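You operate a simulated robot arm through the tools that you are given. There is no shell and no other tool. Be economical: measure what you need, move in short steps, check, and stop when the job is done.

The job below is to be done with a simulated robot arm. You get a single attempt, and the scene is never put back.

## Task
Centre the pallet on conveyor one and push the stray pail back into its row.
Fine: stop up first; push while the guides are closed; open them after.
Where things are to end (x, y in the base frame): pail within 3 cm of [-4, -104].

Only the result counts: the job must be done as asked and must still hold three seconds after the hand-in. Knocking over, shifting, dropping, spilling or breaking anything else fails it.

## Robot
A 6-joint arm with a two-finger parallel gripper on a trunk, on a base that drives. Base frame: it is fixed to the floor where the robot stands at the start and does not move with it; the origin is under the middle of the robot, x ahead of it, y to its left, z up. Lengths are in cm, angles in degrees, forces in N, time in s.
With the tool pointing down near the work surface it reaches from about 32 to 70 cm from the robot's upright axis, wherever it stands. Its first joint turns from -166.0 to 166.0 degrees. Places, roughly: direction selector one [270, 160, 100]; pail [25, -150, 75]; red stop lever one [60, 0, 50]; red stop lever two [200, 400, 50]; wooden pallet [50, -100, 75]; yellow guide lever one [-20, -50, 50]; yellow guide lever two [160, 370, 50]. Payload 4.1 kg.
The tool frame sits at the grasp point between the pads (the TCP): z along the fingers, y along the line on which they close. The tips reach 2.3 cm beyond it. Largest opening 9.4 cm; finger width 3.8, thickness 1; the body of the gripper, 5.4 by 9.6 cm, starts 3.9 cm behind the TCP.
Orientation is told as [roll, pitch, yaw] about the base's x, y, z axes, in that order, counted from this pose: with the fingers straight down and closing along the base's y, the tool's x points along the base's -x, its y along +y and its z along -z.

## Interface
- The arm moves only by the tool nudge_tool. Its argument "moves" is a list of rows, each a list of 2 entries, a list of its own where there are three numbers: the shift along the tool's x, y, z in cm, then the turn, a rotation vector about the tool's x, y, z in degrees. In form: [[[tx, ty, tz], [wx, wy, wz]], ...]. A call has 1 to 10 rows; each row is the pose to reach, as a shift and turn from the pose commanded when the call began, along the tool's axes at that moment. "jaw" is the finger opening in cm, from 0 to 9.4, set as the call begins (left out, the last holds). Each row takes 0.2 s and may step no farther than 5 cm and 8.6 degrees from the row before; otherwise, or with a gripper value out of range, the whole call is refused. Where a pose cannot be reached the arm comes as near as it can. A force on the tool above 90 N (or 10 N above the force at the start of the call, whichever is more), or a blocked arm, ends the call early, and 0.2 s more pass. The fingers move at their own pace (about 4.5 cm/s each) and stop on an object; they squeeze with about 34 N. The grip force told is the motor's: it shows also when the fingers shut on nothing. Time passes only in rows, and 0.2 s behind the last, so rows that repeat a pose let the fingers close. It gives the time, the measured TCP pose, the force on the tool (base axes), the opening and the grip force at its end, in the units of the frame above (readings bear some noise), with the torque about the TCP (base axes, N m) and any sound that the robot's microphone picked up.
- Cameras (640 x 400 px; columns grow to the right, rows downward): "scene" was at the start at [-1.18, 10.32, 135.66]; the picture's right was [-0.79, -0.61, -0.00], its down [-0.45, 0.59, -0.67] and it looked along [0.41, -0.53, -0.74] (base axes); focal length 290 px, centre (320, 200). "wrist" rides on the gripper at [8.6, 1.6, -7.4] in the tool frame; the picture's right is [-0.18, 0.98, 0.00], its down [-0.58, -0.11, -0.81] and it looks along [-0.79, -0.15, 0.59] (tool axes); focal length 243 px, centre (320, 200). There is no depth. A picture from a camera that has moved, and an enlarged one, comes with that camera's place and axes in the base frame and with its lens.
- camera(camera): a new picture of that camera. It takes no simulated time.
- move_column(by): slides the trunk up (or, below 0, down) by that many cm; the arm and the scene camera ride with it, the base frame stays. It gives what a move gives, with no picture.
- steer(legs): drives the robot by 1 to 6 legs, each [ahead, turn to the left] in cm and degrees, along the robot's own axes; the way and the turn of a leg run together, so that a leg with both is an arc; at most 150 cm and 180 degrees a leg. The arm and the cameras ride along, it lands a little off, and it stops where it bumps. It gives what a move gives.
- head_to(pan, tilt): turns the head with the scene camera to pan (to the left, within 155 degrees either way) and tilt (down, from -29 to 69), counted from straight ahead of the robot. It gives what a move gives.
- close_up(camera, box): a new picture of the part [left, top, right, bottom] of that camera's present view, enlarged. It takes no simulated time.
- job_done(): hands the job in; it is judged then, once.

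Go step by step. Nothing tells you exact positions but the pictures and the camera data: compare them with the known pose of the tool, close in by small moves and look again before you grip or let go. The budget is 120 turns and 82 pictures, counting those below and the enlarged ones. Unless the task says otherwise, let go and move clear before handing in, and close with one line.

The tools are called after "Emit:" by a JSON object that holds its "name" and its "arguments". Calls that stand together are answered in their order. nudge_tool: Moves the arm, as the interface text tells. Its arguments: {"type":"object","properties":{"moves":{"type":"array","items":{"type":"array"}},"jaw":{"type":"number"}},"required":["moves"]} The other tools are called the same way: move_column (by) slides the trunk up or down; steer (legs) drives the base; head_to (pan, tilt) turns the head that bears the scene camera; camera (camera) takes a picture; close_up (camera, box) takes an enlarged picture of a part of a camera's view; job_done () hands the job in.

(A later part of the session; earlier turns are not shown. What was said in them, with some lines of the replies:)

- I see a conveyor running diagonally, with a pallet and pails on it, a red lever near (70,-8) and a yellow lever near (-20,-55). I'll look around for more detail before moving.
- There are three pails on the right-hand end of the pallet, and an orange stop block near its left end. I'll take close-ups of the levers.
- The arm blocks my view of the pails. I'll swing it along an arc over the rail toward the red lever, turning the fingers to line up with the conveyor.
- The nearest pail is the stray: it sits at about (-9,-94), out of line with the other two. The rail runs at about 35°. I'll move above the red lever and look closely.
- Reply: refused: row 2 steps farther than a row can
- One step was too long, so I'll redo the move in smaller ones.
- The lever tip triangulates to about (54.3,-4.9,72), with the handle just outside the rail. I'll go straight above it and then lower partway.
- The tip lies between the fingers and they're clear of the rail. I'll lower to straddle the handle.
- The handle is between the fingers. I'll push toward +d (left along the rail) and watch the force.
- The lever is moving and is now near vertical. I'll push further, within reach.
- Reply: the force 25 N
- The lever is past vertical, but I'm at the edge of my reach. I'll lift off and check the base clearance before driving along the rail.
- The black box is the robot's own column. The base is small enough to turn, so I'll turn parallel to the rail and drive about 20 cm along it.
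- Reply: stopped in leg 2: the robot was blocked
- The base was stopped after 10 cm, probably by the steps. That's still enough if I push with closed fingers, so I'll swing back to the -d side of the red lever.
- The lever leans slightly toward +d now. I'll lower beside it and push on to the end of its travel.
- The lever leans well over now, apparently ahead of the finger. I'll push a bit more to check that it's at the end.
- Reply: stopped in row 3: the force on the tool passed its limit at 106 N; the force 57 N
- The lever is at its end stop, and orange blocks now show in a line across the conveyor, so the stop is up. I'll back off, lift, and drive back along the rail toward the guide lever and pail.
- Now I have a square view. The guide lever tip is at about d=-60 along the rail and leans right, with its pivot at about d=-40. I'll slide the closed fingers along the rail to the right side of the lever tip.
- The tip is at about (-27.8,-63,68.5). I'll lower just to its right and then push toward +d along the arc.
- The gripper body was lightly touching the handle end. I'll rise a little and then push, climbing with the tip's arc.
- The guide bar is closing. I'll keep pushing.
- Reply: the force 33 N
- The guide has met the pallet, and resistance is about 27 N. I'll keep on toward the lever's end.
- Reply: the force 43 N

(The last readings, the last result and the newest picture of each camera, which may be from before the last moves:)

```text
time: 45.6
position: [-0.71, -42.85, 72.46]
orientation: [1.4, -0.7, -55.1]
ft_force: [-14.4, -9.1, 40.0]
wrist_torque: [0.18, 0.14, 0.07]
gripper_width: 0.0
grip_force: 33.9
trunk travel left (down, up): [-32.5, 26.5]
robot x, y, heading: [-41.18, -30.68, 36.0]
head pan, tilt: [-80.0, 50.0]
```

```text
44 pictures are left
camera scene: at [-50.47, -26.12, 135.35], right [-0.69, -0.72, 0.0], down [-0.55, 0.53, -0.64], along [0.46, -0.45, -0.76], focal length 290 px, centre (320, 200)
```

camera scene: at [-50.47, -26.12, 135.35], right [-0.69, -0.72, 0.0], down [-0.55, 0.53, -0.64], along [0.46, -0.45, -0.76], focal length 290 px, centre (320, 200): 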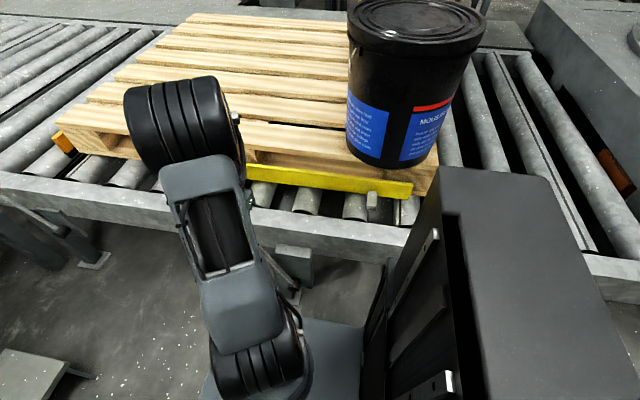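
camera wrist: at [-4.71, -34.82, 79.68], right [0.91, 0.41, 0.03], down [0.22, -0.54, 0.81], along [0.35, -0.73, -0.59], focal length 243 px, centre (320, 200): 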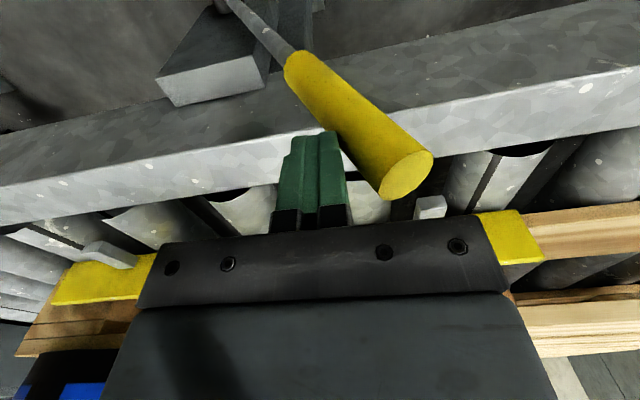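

I'll push on to find the end stop.

Emit:
{"name": "nudge_tool", "arguments": {"moves": [[[0, 1.5, 0.6], [0, 0, 0]], [[0, 3, 1.4], [0, 0, 0]], [[0, 4.5, 2.2], [0, 0, 0]], [[0, 6, 3], [0, 0, 0]]]}}

Emit:
{"name": "camera", "arguments": {"camera": "wrist"}}

Emit:
{"name": "camera", "arguments": {"camera": "scene"}}

```text
time: 46.3
position: [1.44, -41.18, 71.03]
orientation: [0.8, -0.3, -55.0]
ft_force: [-23.1, -3.2, 36.0]
wrist_torque: [0.27, 0.35, 0.19]
gripper_width: 0.0
grip_force: 34.0
trunk travel left (down, up): [-32.5, 26.5]
robot x, y, heading: [-41.17, -30.44, 35.7]
head pan, tilt: [-80.0, 50.0]
stopped in row 3: the force on the tool passed its limit at 100 N (the readings are from after the stop); the commanded pose is now the measured one
```

```text
43 pictures are left
camera wrist: at [-2.38, -33.25, 78.45], right [0.91, 0.41, 0.02], down [0.23, -0.54, 0.81], along [0.34, -0.73, -0.59], focal length 243 px, centre (320, 200)
```

wrist: 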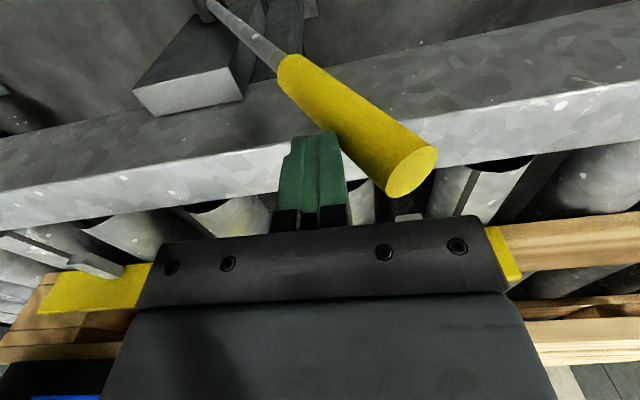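

```text
42 pictures are left
camera scene: at [-50.6, -26.08, 135.31], right [-0.7, -0.72, 0.0], down [-0.55, 0.53, -0.64], along [0.46, -0.45, -0.76], focal length 290 px, centre (320, 200)
```

scene: 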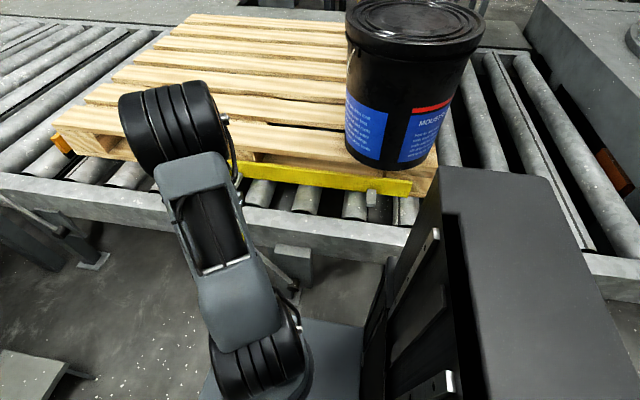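

The end stop is reached and the guides are closed. I'll back off, lift and look at the pails.

Emit:
{"name": "nudge_tool", "arguments": {"moves": [[[0, -1.5, -0.5], [0, 0, 0]], [[0, -2.5, -4.5], [0, 0, 0]], [[0, -2.5, -9], [0, 0, 0]], [[0, -2.5, -13.5], [0, 0, 0]], [[0, 0, -17.5], [0, 0, 0]], [[0, 4, -20.5], [0, 0, 0]], [[0, 8.5, -21], [0, 0, 0]], [[0, 13, -21], [0, 0, 0]]]}}

Emit:
{"name": "head_to", "arguments": {"pan": -90, "tilt": 35}}

Emit:
{"name": "camera", "arguments": {"camera": "scene"}}

Emit:
{"name": "move_column", "arguments": {"by": 26}}

Emit:
{"name": "camera", "arguments": {"camera": "scene"}}

```text
time: 48.1
position: [12.11, -33.88, 92.31]
orientation: [0.8, -0.2, -55.1]
ft_force: [-0.5, -0.6, 0.3]
wrist_torque: [-0.01, 0.02, 0.01]
gripper_width: 0.0
grip_force: 33.9
trunk travel left (down, up): [-32.5, 26.5]
robot x, y, heading: [-40.84, -30.35, 35.7]
head pan, tilt: [-80.0, 50.0]
```

```text
time: 48.9
position: [12.04, -34.07, 92.27]
orientation: [0.8, -0.1, -55.1]
ft_force: [-0.4, 0.0, -0.2]
wrist_torque: [0.01, -0.01, 0.04]
gripper_width: 0.0
grip_force: 33.4
trunk travel left (down, up): [-32.5, 26.5]
robot x, y, heading: [-41.19, -30.34, 35.8]
head pan, tilt: [-90.0, 35.0]
```

```text
41 pictures are left
camera scene: at [-50.5, -27.88, 137.53], right [-0.81, -0.59, 0.0], down [-0.34, 0.46, -0.82], along [0.48, -0.66, -0.57], focal length 290 px, centre (320, 200)
```

scene: 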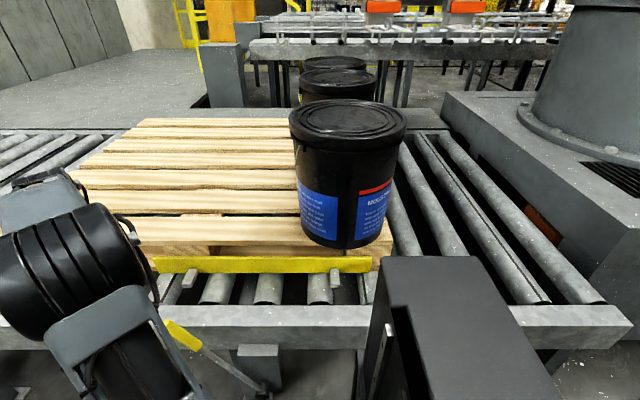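

```text
time: 51.6
position: [12.06, -33.96, 118.28]
orientation: [0.8, -0.1, -55.0]
ft_force: [-0.8, 0.0, 0.1]
wrist_torque: [-0.01, 0.01, 0.01]
gripper_width: 0.0
grip_force: 34.0
trunk travel left (down, up): [-58.5, 0.5]
robot x, y, heading: [-41.15, -30.35, 35.9]
head pan, tilt: [-90.0, 35.0]
```

```text
40 pictures are left
camera scene: at [-50.5, -27.89, 163.54], right [-0.81, -0.59, 0.0], down [-0.34, 0.46, -0.82], along [0.48, -0.66, -0.57], focal length 290 px, centre (320, 200)
```

scene: 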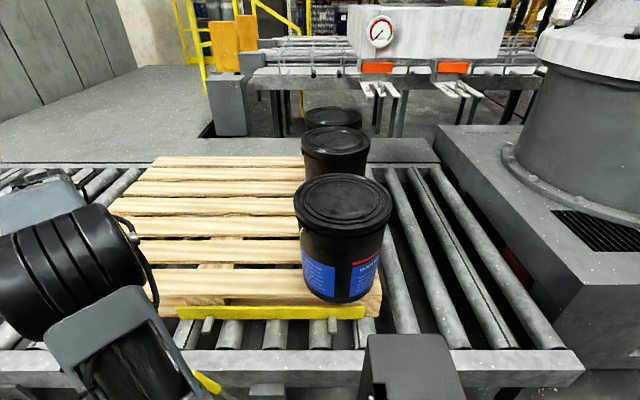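

The guide lever has stayed over. By triangulation the stray pail is at about (-12.5,-93), and the target is about 14 cm straight out across the conveyor. I'll bring the open, tilted fingers in front of it as a cradle.

Emit:
{"name": "nudge_tool", "arguments": {"moves": [[[0, -4.8, 0], [0, 0, 0]], [[0, -9.6, 0], [0, 0, 0]], [[0, -14.4, 0], [0, 0, 0]], [[0, -19.2, 0], [0, 0, 0]], [[0, -24, 0], [0, 0, 0]], [[0, -28.8, 0], [0, 0, 0]]], "jaw": 9.4}}

Emit:
{"name": "nudge_tool", "arguments": {"moves": [[[-1, -4.6, 0], [0.1, -4, -0.2]], [[-2.2, -9.2, 0], [0.2, -8, -0.4]], [[-3.5, -13.5, 0], [0.3, -12, -0.6]], [[-4.8, -17.5, 0], [0.4, -16, -0.8]], [[-6, -21, 0], [0.5, -20, -1]], [[-7.2, -24, 0], [0.5, -24, -1]], [[-8.3, -25.7, 0], [0.5, -25.6, -1]], [[-8.3, -25.7, 0], [0.5, -25.6, -1]]]}}

Emit:
{"name": "camera", "arguments": {"camera": "scene"}}

Emit:
{"name": "camera", "arguments": {"camera": "wrist"}}

```text
time: 53.0
position: [-11.61, -50.48, 117.92]
orientation: [0.9, -0.2, -54.9]
ft_force: [-0.4, 1.0, -0.3]
wrist_torque: [0.01, 0.01, 0.02]
gripper_width: 9.42
grip_force: 0.1
trunk travel left (down, up): [-58.5, 0.5]
robot x, y, heading: [-41.1, -30.53, 35.8]
head pan, tilt: [-90.0, 35.0]
```

```text
time: 54.8
position: [-27.97, -72.11, 117.31]
orientation: [0.0, -25.8, -54.2]
ft_force: [0.4, -0.4, 0.1]
wrist_torque: [0.01, -0.01, 0.0]
gripper_width: 9.38
grip_force: 0.0
trunk travel left (down, up): [-58.5, 0.5]
robot x, y, heading: [-41.27, -30.8, 36.0]
head pan, tilt: [-90.0, 35.0]
```

```text
39 pictures are left
camera scene: at [-50.51, -27.89, 163.54], right [-0.81, -0.59, 0.0], down [-0.34, 0.46, -0.82], along [0.48, -0.66, -0.57], focal length 290 px, centre (320, 200)
```

scene: 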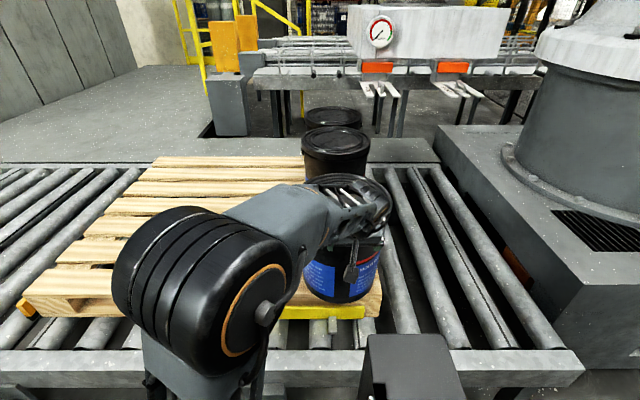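

```text
38 pictures are left
camera wrist: at [-33.16, -62.13, 120.34], right [0.89, 0.44, 0.08], down [0.01, -0.21, 0.98], along [0.45, -0.87, -0.19], focal length 243 px, centre (320, 200)
```

wrist: 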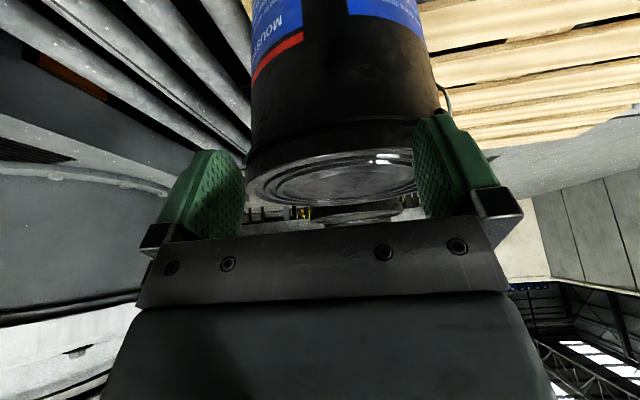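

The tool is lined up in front of the pail, tilted so the fingertips lead. I'll lower the trunk and then look.

Emit:
{"name": "move_column", "arguments": {"by": -26}}

Emit:
{"name": "camera", "arguments": {"camera": "wrist"}}

Emit:
{"name": "camera", "arguments": {"camera": "scene"}}

```text
time: 57.4
position: [-27.96, -72.03, 91.49]
orientation: [0.2, -25.7, -54.3]
ft_force: [-0.4, 0.1, 0.1]
wrist_torque: [-0.05, -0.01, 0.0]
gripper_width: 9.37
grip_force: 0.0
trunk travel left (down, up): [-32.5, 26.5]
robot x, y, heading: [-41.18, -30.71, 36.1]
head pan, tilt: [-90.0, 35.0]
```

```text
37 pictures are left
camera wrist: at [-33.14, -62.1, 94.35], right [0.89, 0.44, 0.08], down [0.01, -0.21, 0.98], along [0.45, -0.87, -0.19], focal length 243 px, centre (320, 200)
```

wrist: 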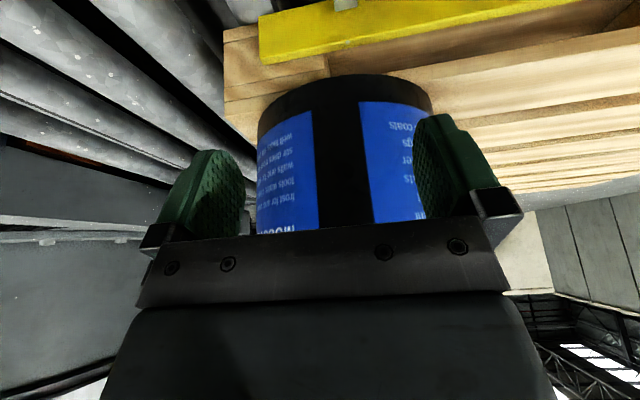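

```text
36 pictures are left
camera scene: at [-50.51, -27.89, 137.54], right [-0.81, -0.59, 0.0], down [-0.34, 0.46, -0.82], along [0.48, -0.66, -0.57], focal length 290 px, centre (320, 200)
```

scene: 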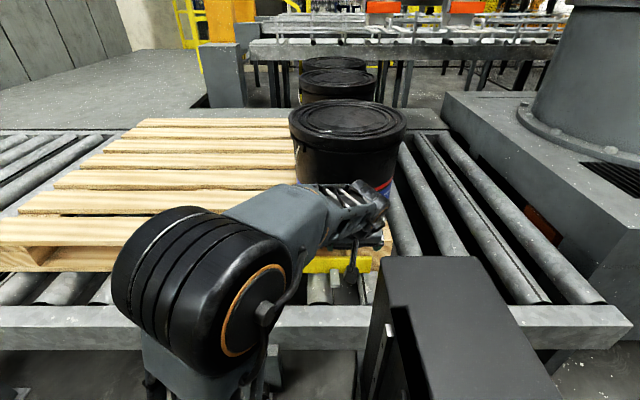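

The pail is centred to within about 1 cm of the tool. I'll lower to z≈85 and approach to just short of contact.

Emit:
{"name": "nudge_tool", "arguments": {"moves": [[[1.3, 0.7, 2.7], [0, 0, 0]], [[2.7, 0.7, 5.7], [0, 0, 0]], [[0, 0.7, 7], [0, 0, 0]], [[-2.7, 0.7, 8.3], [0, 0, 0]], [[-4.5, 0.7, 9.2], [0, 0, 0]], [[-4.5, 0.7, 9.2], [0, 0, 0]]]}}

Emit:
{"name": "camera", "arguments": {"camera": "wrist"}}

```text
time: 58.8
position: [-22.43, -78.22, 85.12]
orientation: [0.3, -25.6, -54.2]
ft_force: [0.8, -0.6, 0.2]
wrist_torque: [0.01, 0.0, 0.02]
gripper_width: 9.41
grip_force: 0.2
trunk travel left (down, up): [-32.5, 26.5]
robot x, y, heading: [-40.84, -30.56, 36.2]
head pan, tilt: [-90.0, 35.0]
```

```text
35 pictures are left
camera wrist: at [-27.75, -68.21, 88.0], right [0.89, 0.44, 0.08], down [0.01, -0.21, 0.98], along [0.45, -0.87, -0.19], focal length 243 px, centre (320, 200)
```

wrist: 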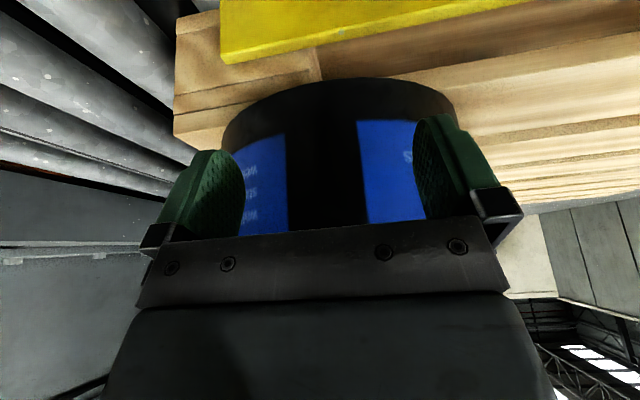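

The fingers straddle the pail's front about 1 cm short of contact. I'll push slowly outward.

Emit:
{"name": "nudge_tool", "arguments": {"moves": [[[-1.1, 0, 0.5], [0, 0, 0]], [[-2.2, 0, 1.0], [0, 0, 0]], [[-3.3, 0, 1.6], [0, 0, 0]], [[-4.4, 0, 2.1], [0, 0, 0]], [[-5.5, 0, 2.6], [0, 0, 0]], [[-6.6, 0, 3.15], [0, 0, 0]], [[-7.7, 0, 3.7], [0, 0, 0]], [[-8.8, 0, 4.2], [0, 0, 0]]]}}

Emit:
{"name": "camera", "arguments": {"camera": "wrist"}}

Emit:
{"name": "camera", "arguments": {"camera": "scene"}}

```text
time: 60.6
position: [-16.93, -86.2, 85.22]
orientation: [0.1, -25.9, -54.2]
ft_force: [-2.4, 2.4, -1.4]
wrist_torque: [-0.06, -0.12, -0.06]
gripper_width: 9.39
grip_force: 0.0
trunk travel left (down, up): [-32.5, 26.5]
robot x, y, heading: [-41.05, -30.48, 35.9]
head pan, tilt: [-90.0, 35.0]
```

```text
34 pictures are left
camera wrist: at [-22.17, -76.22, 88.12], right [0.89, 0.44, 0.08], down [0.01, -0.21, 0.98], along [0.45, -0.87, -0.19], focal length 243 px, centre (320, 200)
```

wrist: 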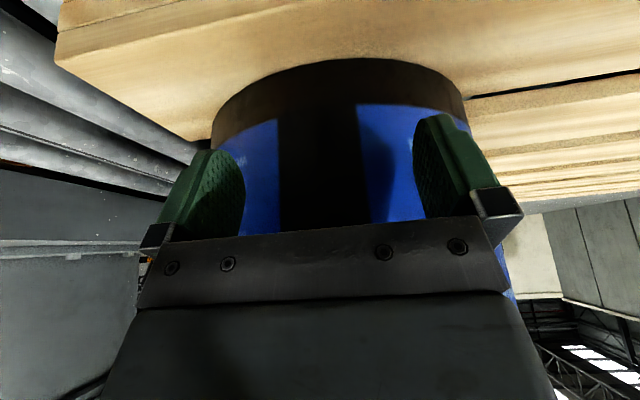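

```text
33 pictures are left
camera scene: at [-50.54, -27.88, 137.54], right [-0.81, -0.59, 0.0], down [-0.34, 0.46, -0.82], along [0.48, -0.66, -0.57], focal length 290 px, centre (320, 200)
```

scene: 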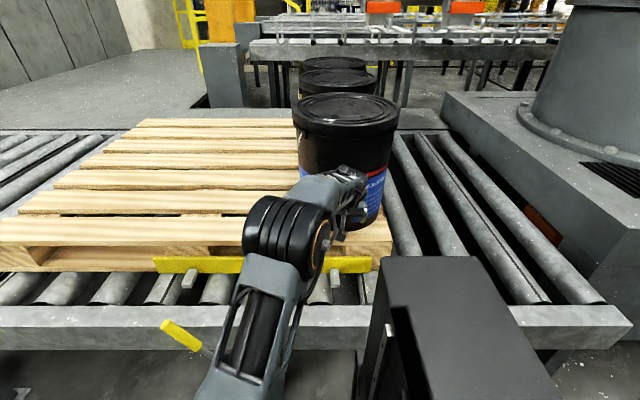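

The pail is moving well; its centre is now about 83 cm out from the camera line and needs to be at 88.9. I'll push another 5.3 cm.

Emit:
{"name": "nudge_tool", "arguments": {"moves": [[[-1.1, 0, 0.5], [0, 0, 0]], [[-2.2, 0, 1.05], [0, 0, 0]], [[-3.3, 0, 1.6], [0, 0, 0]], [[-4.2, 0, 2.0], [0, 0, 0]], [[-4.8, 0, 2.3], [0, 0, 0]], [[-4.8, 0, 2.3], [0, 0, 0]]]}}

Emit:
{"name": "camera", "arguments": {"camera": "scene"}}

Emit:
{"name": "close_up", "arguments": {"camera": "scene", "box": [250, 40, 450, 240]}}

```text
time: 62.0
position: [-13.75, -90.42, 85.19]
orientation: [0.1, -25.7, -54.2]
ft_force: [-3.6, 3.6, 0.8]
wrist_torque: [-0.27, -0.25, -0.03]
gripper_width: 9.4
grip_force: 0.1
trunk travel left (down, up): [-32.5, 26.5]
robot x, y, heading: [-41.32, -30.49, 36.2]
head pan, tilt: [-90.0, 35.0]
```

```text
32 pictures are left
camera scene: at [-50.56, -27.83, 137.53], right [-0.81, -0.59, 0.0], down [-0.34, 0.46, -0.82], along [0.48, -0.66, -0.57], focal length 290 px, centre (320, 200)
```

scene: 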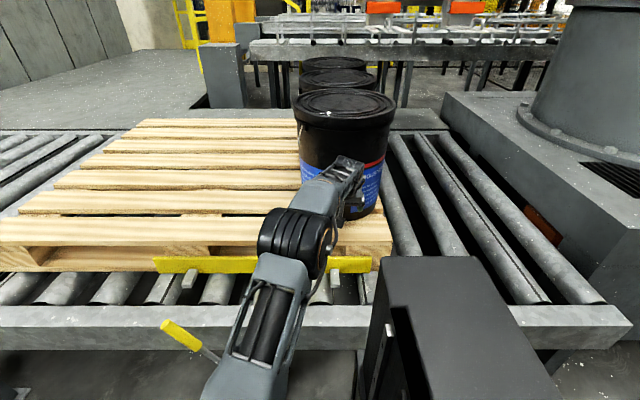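

```text
2.00 times, centred on (350, 140) of scene
camera zoom: at [-50.56, -27.83, 137.53], right [-0.81, -0.59, 0.0], down [-0.34, 0.46, -0.82], along [0.48, -0.66, -0.57], focal length 580 px, centre (260, 320)
```

zoom: 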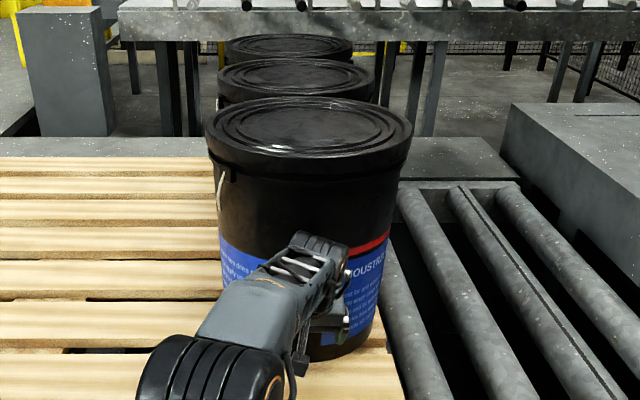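

The contact geometry and the lid size put the pail at about (-4.5,-104), in line with the others. I'll back away, lift and level the tool, then go and open the guides.

Emit:
{"name": "nudge_tool", "arguments": {"moves": [[[2, 0, -0.95], [0, 0, 0]], [[5, 0, -2.4], [0, 0, 0]], [[9, 0, -4.3], [0, 0, 0]], [[13, 0, -6.2], [0, 0, 0]], [[13, 0, -10], [0, 0, 0]], [[11.5, 0, -14], [0, 0, 0]]], "jaw": 9.4}}

Emit:
{"name": "nudge_tool", "arguments": {"moves": [[[2.7, 3.5, -1.3], [0, 5.1, 0]], [[5.4, 7, -2.6], [0, 10.2, 0]], [[8.1, 10.5, -3.9], [0, 15.3, 0]], [[10.8, 14, -5.2], [0, 20.4, 0]], [[13.5, 17.5, -6.5], [0, 25.6, 0]]], "jaw": 0}}

Emit:
{"name": "nudge_tool", "arguments": {"moves": [[[0, 4.7, 0], [0, 0, 0]], [[0, 9.4, 0], [0, 0, 0]], [[0, 14.1, 0], [0, 0, 0]], [[0, 18.8, 0], [0, 0, 0]], [[0, 23.5, 0], [0, 0, 0]], [[0, 28.2, 0], [0, 0, 0]], [[0, 32.5, 0], [0, 0, 0]], [[0, 32.5, 0], [0, 0, 0]]]}}

Emit:
{"name": "camera", "arguments": {"camera": "scene"}}

Emit:
{"name": "camera", "arguments": {"camera": "wrist"}}

```text
time: 63.4
position: [-23.26, -77.32, 92.94]
orientation: [0.3, -25.7, -54.2]
ft_force: [-0.2, 0.3, 0.0]
wrist_torque: [0.01, -0.03, -0.01]
gripper_width: 9.4
grip_force: 0.1
trunk travel left (down, up): [-32.5, 26.5]
robot x, y, heading: [-41.07, -30.97, 35.9]
head pan, tilt: [-90.0, 35.0]
```

```text
time: 64.6
position: [-17.97, -54.51, 92.79]
orientation: [0.2, -0.1, -54.1]
ft_force: [-0.1, 0.1, -0.4]
wrist_torque: [0.01, 0.01, 0.02]
gripper_width: 0.0
grip_force: 13.1
trunk travel left (down, up): [-32.5, 26.5]
robot x, y, heading: [-41.01, -30.67, 36.1]
head pan, tilt: [-90.0, 35.0]
```

```text
time: 66.4
position: [8.43, -35.25, 92.76]
orientation: [0.1, -0.1, -54.1]
ft_force: [-0.3, -0.2, 0.4]
wrist_torque: [0.01, 0.02, -0.01]
gripper_width: 0.0
grip_force: 33.9
trunk travel left (down, up): [-32.5, 26.5]
robot x, y, heading: [-40.83, -30.61, 35.8]
head pan, tilt: [-90.0, 35.0]
```

```text
30 pictures are left
camera scene: at [-50.48, -27.87, 137.54], right [-0.81, -0.59, 0.0], down [-0.34, 0.46, -0.82], along [0.48, -0.66, -0.57], focal length 290 px, centre (320, 200)
```

scene: 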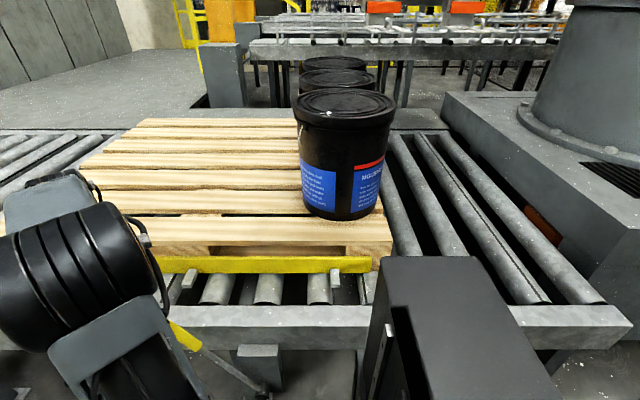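

```text
29 pictures are left
camera wrist: at [4.61, -27.24, 100.18], right [0.9, 0.43, 0.0], down [0.25, -0.53, 0.81], along [0.35, -0.73, -0.59], focal length 243 px, centre (320, 200)
```

wrist: 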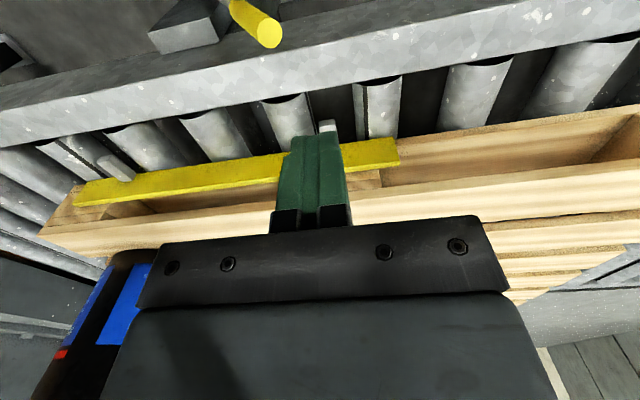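

The pail stands in its row. I'll lower on the left side of the guide lever, which leans left with its tip near d=-19, and push it back to the right.

Emit:
{"name": "nudge_tool", "arguments": {"moves": [[[-0.7, 0, 4.8], [0, 0, 0]], [[-0.7, 0, 9.6], [0, 0, 0]], [[-0.7, 0, 14.4], [0, 0, 0]], [[-0.7, 0, 19], [0, 0, 0]], [[-0.7, 0, 22.3], [0, 0, 0]], [[-0.7, 0, 22.3], [0, 0, 0]]]}}

Emit:
{"name": "camera", "arguments": {"camera": "wrist"}}

```text
time: 67.8
position: [8.69, -36.05, 70.37]
orientation: [0.1, -0.1, -54.2]
ft_force: [-0.6, 0.9, -0.1]
wrist_torque: [0.0, -0.02, -0.02]
gripper_width: 0.01
grip_force: 34.2
trunk travel left (down, up): [-32.5, 26.5]
robot x, y, heading: [-40.72, -30.95, 35.8]
head pan, tilt: [-90.0, 35.0]
```

```text
28 pictures are left
camera wrist: at [4.77, -28.03, 77.83], right [0.9, 0.43, 0.0], down [0.25, -0.53, 0.81], along [0.35, -0.73, -0.59], focal length 243 px, centre (320, 200)
```

wrist: 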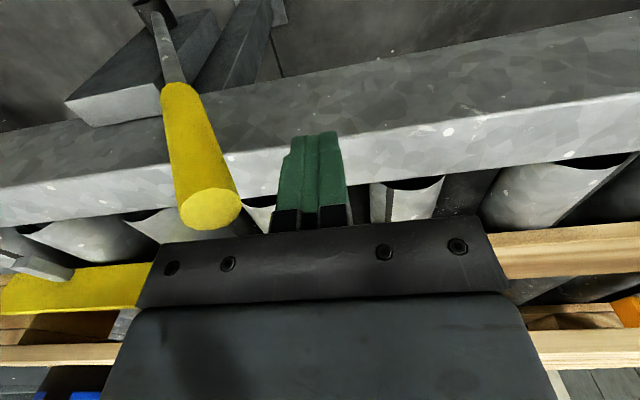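

The fingers are clear and to the left of the handle. I'll push right along the arc.

Emit:
{"name": "nudge_tool", "arguments": {"moves": [[[0, -2.5, 0], [0, 0, 0]], [[0, -5, -0.6], [0, 0, 0]], [[0, -7.5, -1.8], [0, 0, 0]], [[0, -10, -2.8], [0, 0, 0]], [[0, -12.5, -3.7], [0, 0, 0]], [[0, -15, -4.5], [0, 0, 0]], [[0, -17.5, -5.1], [0, 0, 0]], [[0, -20, -5.5], [0, 0, 0]], [[0, -22.5, -5.7], [0, 0, 0]], [[0, -25, -5.7], [0, 0, 0]]]}}

Emit:
{"name": "camera", "arguments": {"camera": "wrist"}}

```text
time: 70.0
position: [-11.41, -50.73, 76.13]
orientation: [0.1, -0.1, -54.1]
ft_force: [-0.2, 0.4, -0.3]
wrist_torque: [-0.01, 0.01, -0.02]
gripper_width: 0.0
grip_force: 34.0
trunk travel left (down, up): [-32.5, 26.5]
robot x, y, heading: [-41.22, -30.36, 35.8]
head pan, tilt: [-90.0, 35.0]
```

```text
27 pictures are left
camera wrist: at [-15.27, -42.74, 83.6], right [0.9, 0.43, 0.0], down [0.25, -0.53, 0.81], along [0.35, -0.73, -0.59], focal length 243 px, centre (320, 200)
```

wrist: 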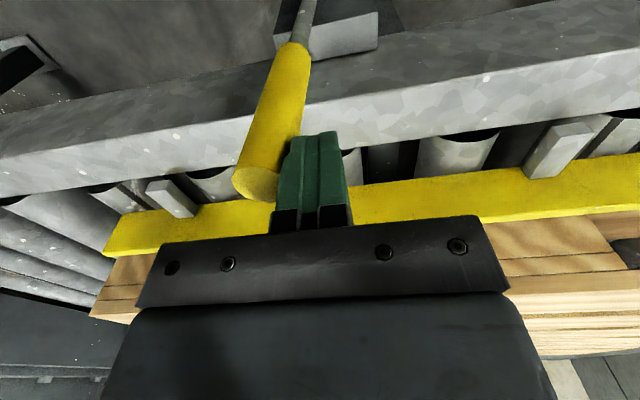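

The lever is past the middle and the guide is opening. I'll carry on to its far end.

Emit:
{"name": "nudge_tool", "arguments": {"moves": [[[0, -2.5, 0.2], [0, 0, 0]], [[0, -5, 0.6], [0, 0, 0]], [[0, -7.5, 1.1], [0, 0, 0]], [[0, -10, 1.8], [0, 0, 0]], [[0, -12.5, 2.7], [0, 0, 0]], [[0, -15, 3.8], [0, 0, 0]], [[0, -17, 4.6], [0, 0, 0]], [[0, -19, 5.4], [0, 0, 0]], [[0, -21, 6], [0, 0, 0]], [[0, -23, 6.5], [0, 0, 0]]]}}

Emit:
{"name": "camera", "arguments": {"camera": "wrist"}}

Emit:
{"name": "camera", "arguments": {"camera": "scene"}}

```text
time: 71.8
position: [-25.5, -60.91, 71.34]
orientation: [0.6, 0.0, -53.6]
ft_force: [21.6, 28.1, 40.7]
wrist_torque: [0.61, -0.05, -0.25]
gripper_width: 0.0
grip_force: 33.9
trunk travel left (down, up): [-32.5, 26.5]
robot x, y, heading: [-41.08, -30.36, 36.6]
head pan, tilt: [-90.0, 35.0]
stopped in row 9: the force on the tool passed its limit at 117 N (the readings are from after the stop); the commanded pose is now the measured one
```

```text
26 pictures are left
camera wrist: at [-29.48, -52.97, 78.83], right [0.9, 0.43, 0.01], down [0.25, -0.54, 0.81], along [0.36, -0.72, -0.59], focal length 243 px, centre (320, 200)
```

wrist: 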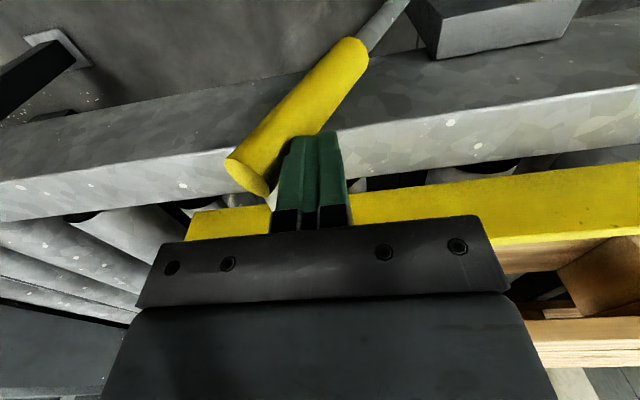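

```text
25 pictures are left
camera scene: at [-50.36, -27.48, 137.61], right [-0.8, -0.6, 0.0], down [-0.34, 0.46, -0.82], along [0.49, -0.66, -0.57], focal length 290 px, centre (320, 200)
```

scene: 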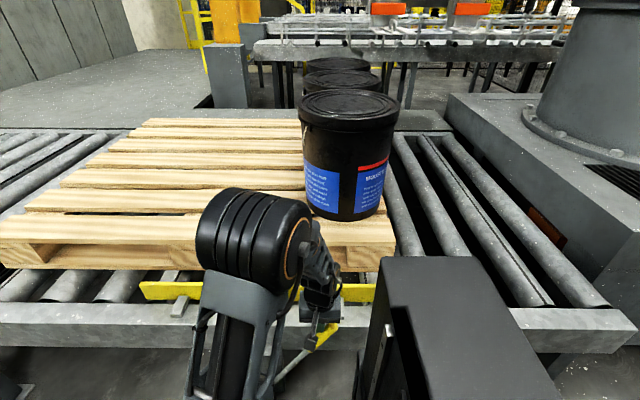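

The end stop is reached and the guides are open again. I'll back off, lift clear and check everything.

Emit:
{"name": "nudge_tool", "arguments": {"moves": [[[0, 1.5, -0.5], [0, 0, 0]], [[0, 3, -4], [0, 0, 0]], [[0, 3, -8.5], [0, 0, 0]], [[0, 3, -13], [0, 0, 0]], [[0, 3, -17.5], [0, 0, 0]], [[0, 7, -20], [0, 0, 0]], [[0, 11.5, -20], [0, 0, 0]], [[0, 16, -20], [0, 0, 0]], [[0, 20.5, -20], [0, 0, 0]], [[0, 25, -20], [0, 0, 0]]]}}

Emit:
{"name": "nudge_tool", "arguments": {"moves": [[[0, 4.5, 0], [0, 0, 0]], [[0, 9, 0], [0, 0, 0]], [[0, 13.5, 0], [0, 0, 0]], [[0, 18, 0], [0, 0, 0]]]}}

Emit:
{"name": "camera", "arguments": {"camera": "scene"}}

Emit:
{"name": "head_to", "arguments": {"pan": -40, "tilt": 40}}

Emit:
{"name": "camera", "arguments": {"camera": "scene"}}

```text
time: 74.0
position: [-5.73, -46.81, 91.39]
orientation: [0.6, -0.1, -53.8]
ft_force: [-0.1, 0.6, 0.1]
wrist_torque: [0.01, 0.03, -0.02]
gripper_width: 0.01
grip_force: 34.1
trunk travel left (down, up): [-32.5, 26.5]
robot x, y, heading: [-41.43, -30.58, 36.6]
head pan, tilt: [-90.0, 35.0]
```

```text
time: 75.0
position: [8.88, -35.95, 91.58]
orientation: [0.6, 0.1, -53.7]
ft_force: [0.0, -0.5, -0.3]
wrist_torque: [0.0, -0.03, 0.02]
gripper_width: 0.0
grip_force: 34.2
trunk travel left (down, up): [-32.5, 26.5]
robot x, y, heading: [-41.27, -30.4, 36.5]
head pan, tilt: [-90.0, 35.0]
```

```text
24 pictures are left
camera scene: at [-50.49, -27.91, 137.54], right [-0.81, -0.59, 0.0], down [-0.34, 0.46, -0.82], along [0.49, -0.66, -0.57], focal length 290 px, centre (320, 200)
```

scene: 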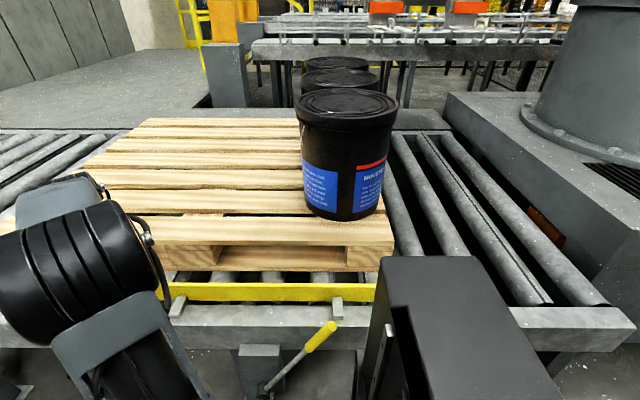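

```text
time: 76.2
position: [8.79, -36.03, 91.6]
orientation: [0.5, 0.0, -53.8]
ft_force: [0.2, 0.2, 0.2]
wrist_torque: [0.0, -0.01, 0.02]
gripper_width: 0.0
grip_force: 34.1
trunk travel left (down, up): [-32.5, 26.5]
robot x, y, heading: [-41.07, -30.53, 36.5]
head pan, tilt: [-40.0, 40.0]
```

```text
23 pictures are left
camera scene: at [-47.21, -21.35, 136.79], right [-0.06, -1.0, 0.0], down [-0.64, 0.04, -0.77], along [0.76, -0.05, -0.64], focal length 290 px, centre (320, 200)
```

scene: 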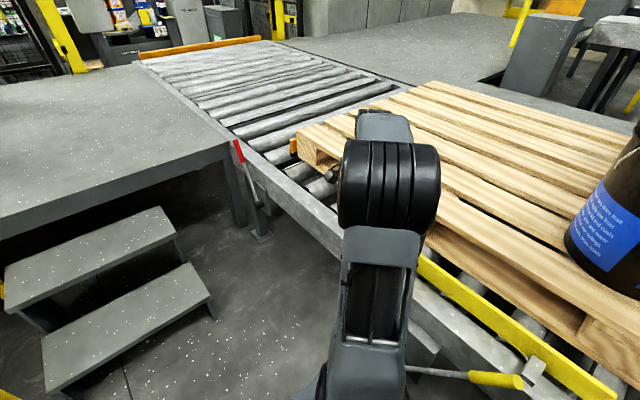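

The stop is up, the guides are open and the pallet is clear of both guides. I'll make one last accurate check of the pail's position using two heights.

Emit:
{"name": "head_to", "arguments": {"pan": -90, "tilt": 45}}

Emit:
{"name": "close_up", "arguments": {"camera": "scene", "box": [240, 0, 460, 180]}}

Emit:
{"name": "move_column", "arguments": {"by": 26}}

Emit:
{"name": "close_up", "arguments": {"camera": "scene", "box": [240, 60, 460, 240]}}

```text
time: 77.4
position: [9.0, -35.96, 91.61]
orientation: [0.6, -0.1, -53.7]
ft_force: [-0.7, 0.9, 0.0]
wrist_torque: [-0.01, -0.04, -0.03]
gripper_width: 0.0
grip_force: 33.6
trunk travel left (down, up): [-32.5, 26.5]
robot x, y, heading: [-41.3, -30.77, 36.3]
head pan, tilt: [-90.0, 45.0]
```

```text
2.22 times, centred on (350, 90) of scene
camera zoom: at [-50.87, -27.36, 136.06], right [-0.8, -0.59, 0.0], down [-0.42, 0.57, -0.71], along [0.42, -0.57, -0.71], focal length 644 px, centre (253, 444)
```

zoom: 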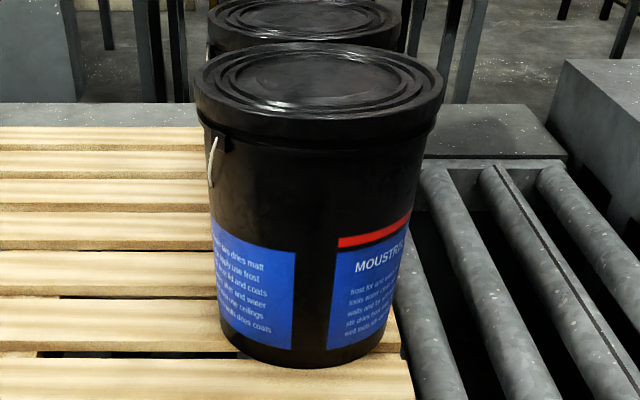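

```text
time: 80.1
position: [8.85, -36.07, 117.53]
orientation: [0.6, 0.0, -53.7]
ft_force: [0.4, 0.8, -0.5]
wrist_torque: [-0.01, 0.0, 0.01]
gripper_width: 0.0
grip_force: 34.0
trunk travel left (down, up): [-58.5, 0.5]
robot x, y, heading: [-41.13, -30.54, 36.2]
head pan, tilt: [-90.0, 45.0]
```

```text
2.22 times, centred on (350, 150) of scene
camera zoom: at [-50.87, -27.36, 162.06], right [-0.81, -0.59, 0.0], down [-0.42, 0.57, -0.71], along [0.42, -0.57, -0.71], focal length 644 px, centre (253, 311)
```

zoom: 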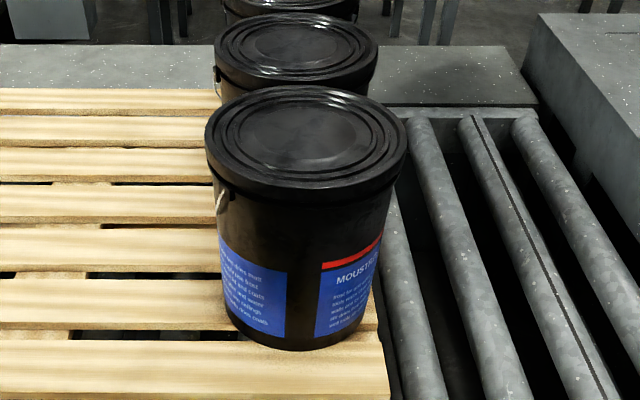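

The checks put the pail about 1 cm from the target. The pallet is centred, the stop is up, the guides are open and the arm is clear, so I'm handing in.

Emit:
{"name": "job_done", "arguments": {}}

```text
The job is handed in.
```

The job is handed in, with the arm clear: I raised stop one, closed the guides to centre the pallet, pushed the stray pail to within about 1 cm of [-4, -104] by my picture estimate, and opened the guides again.
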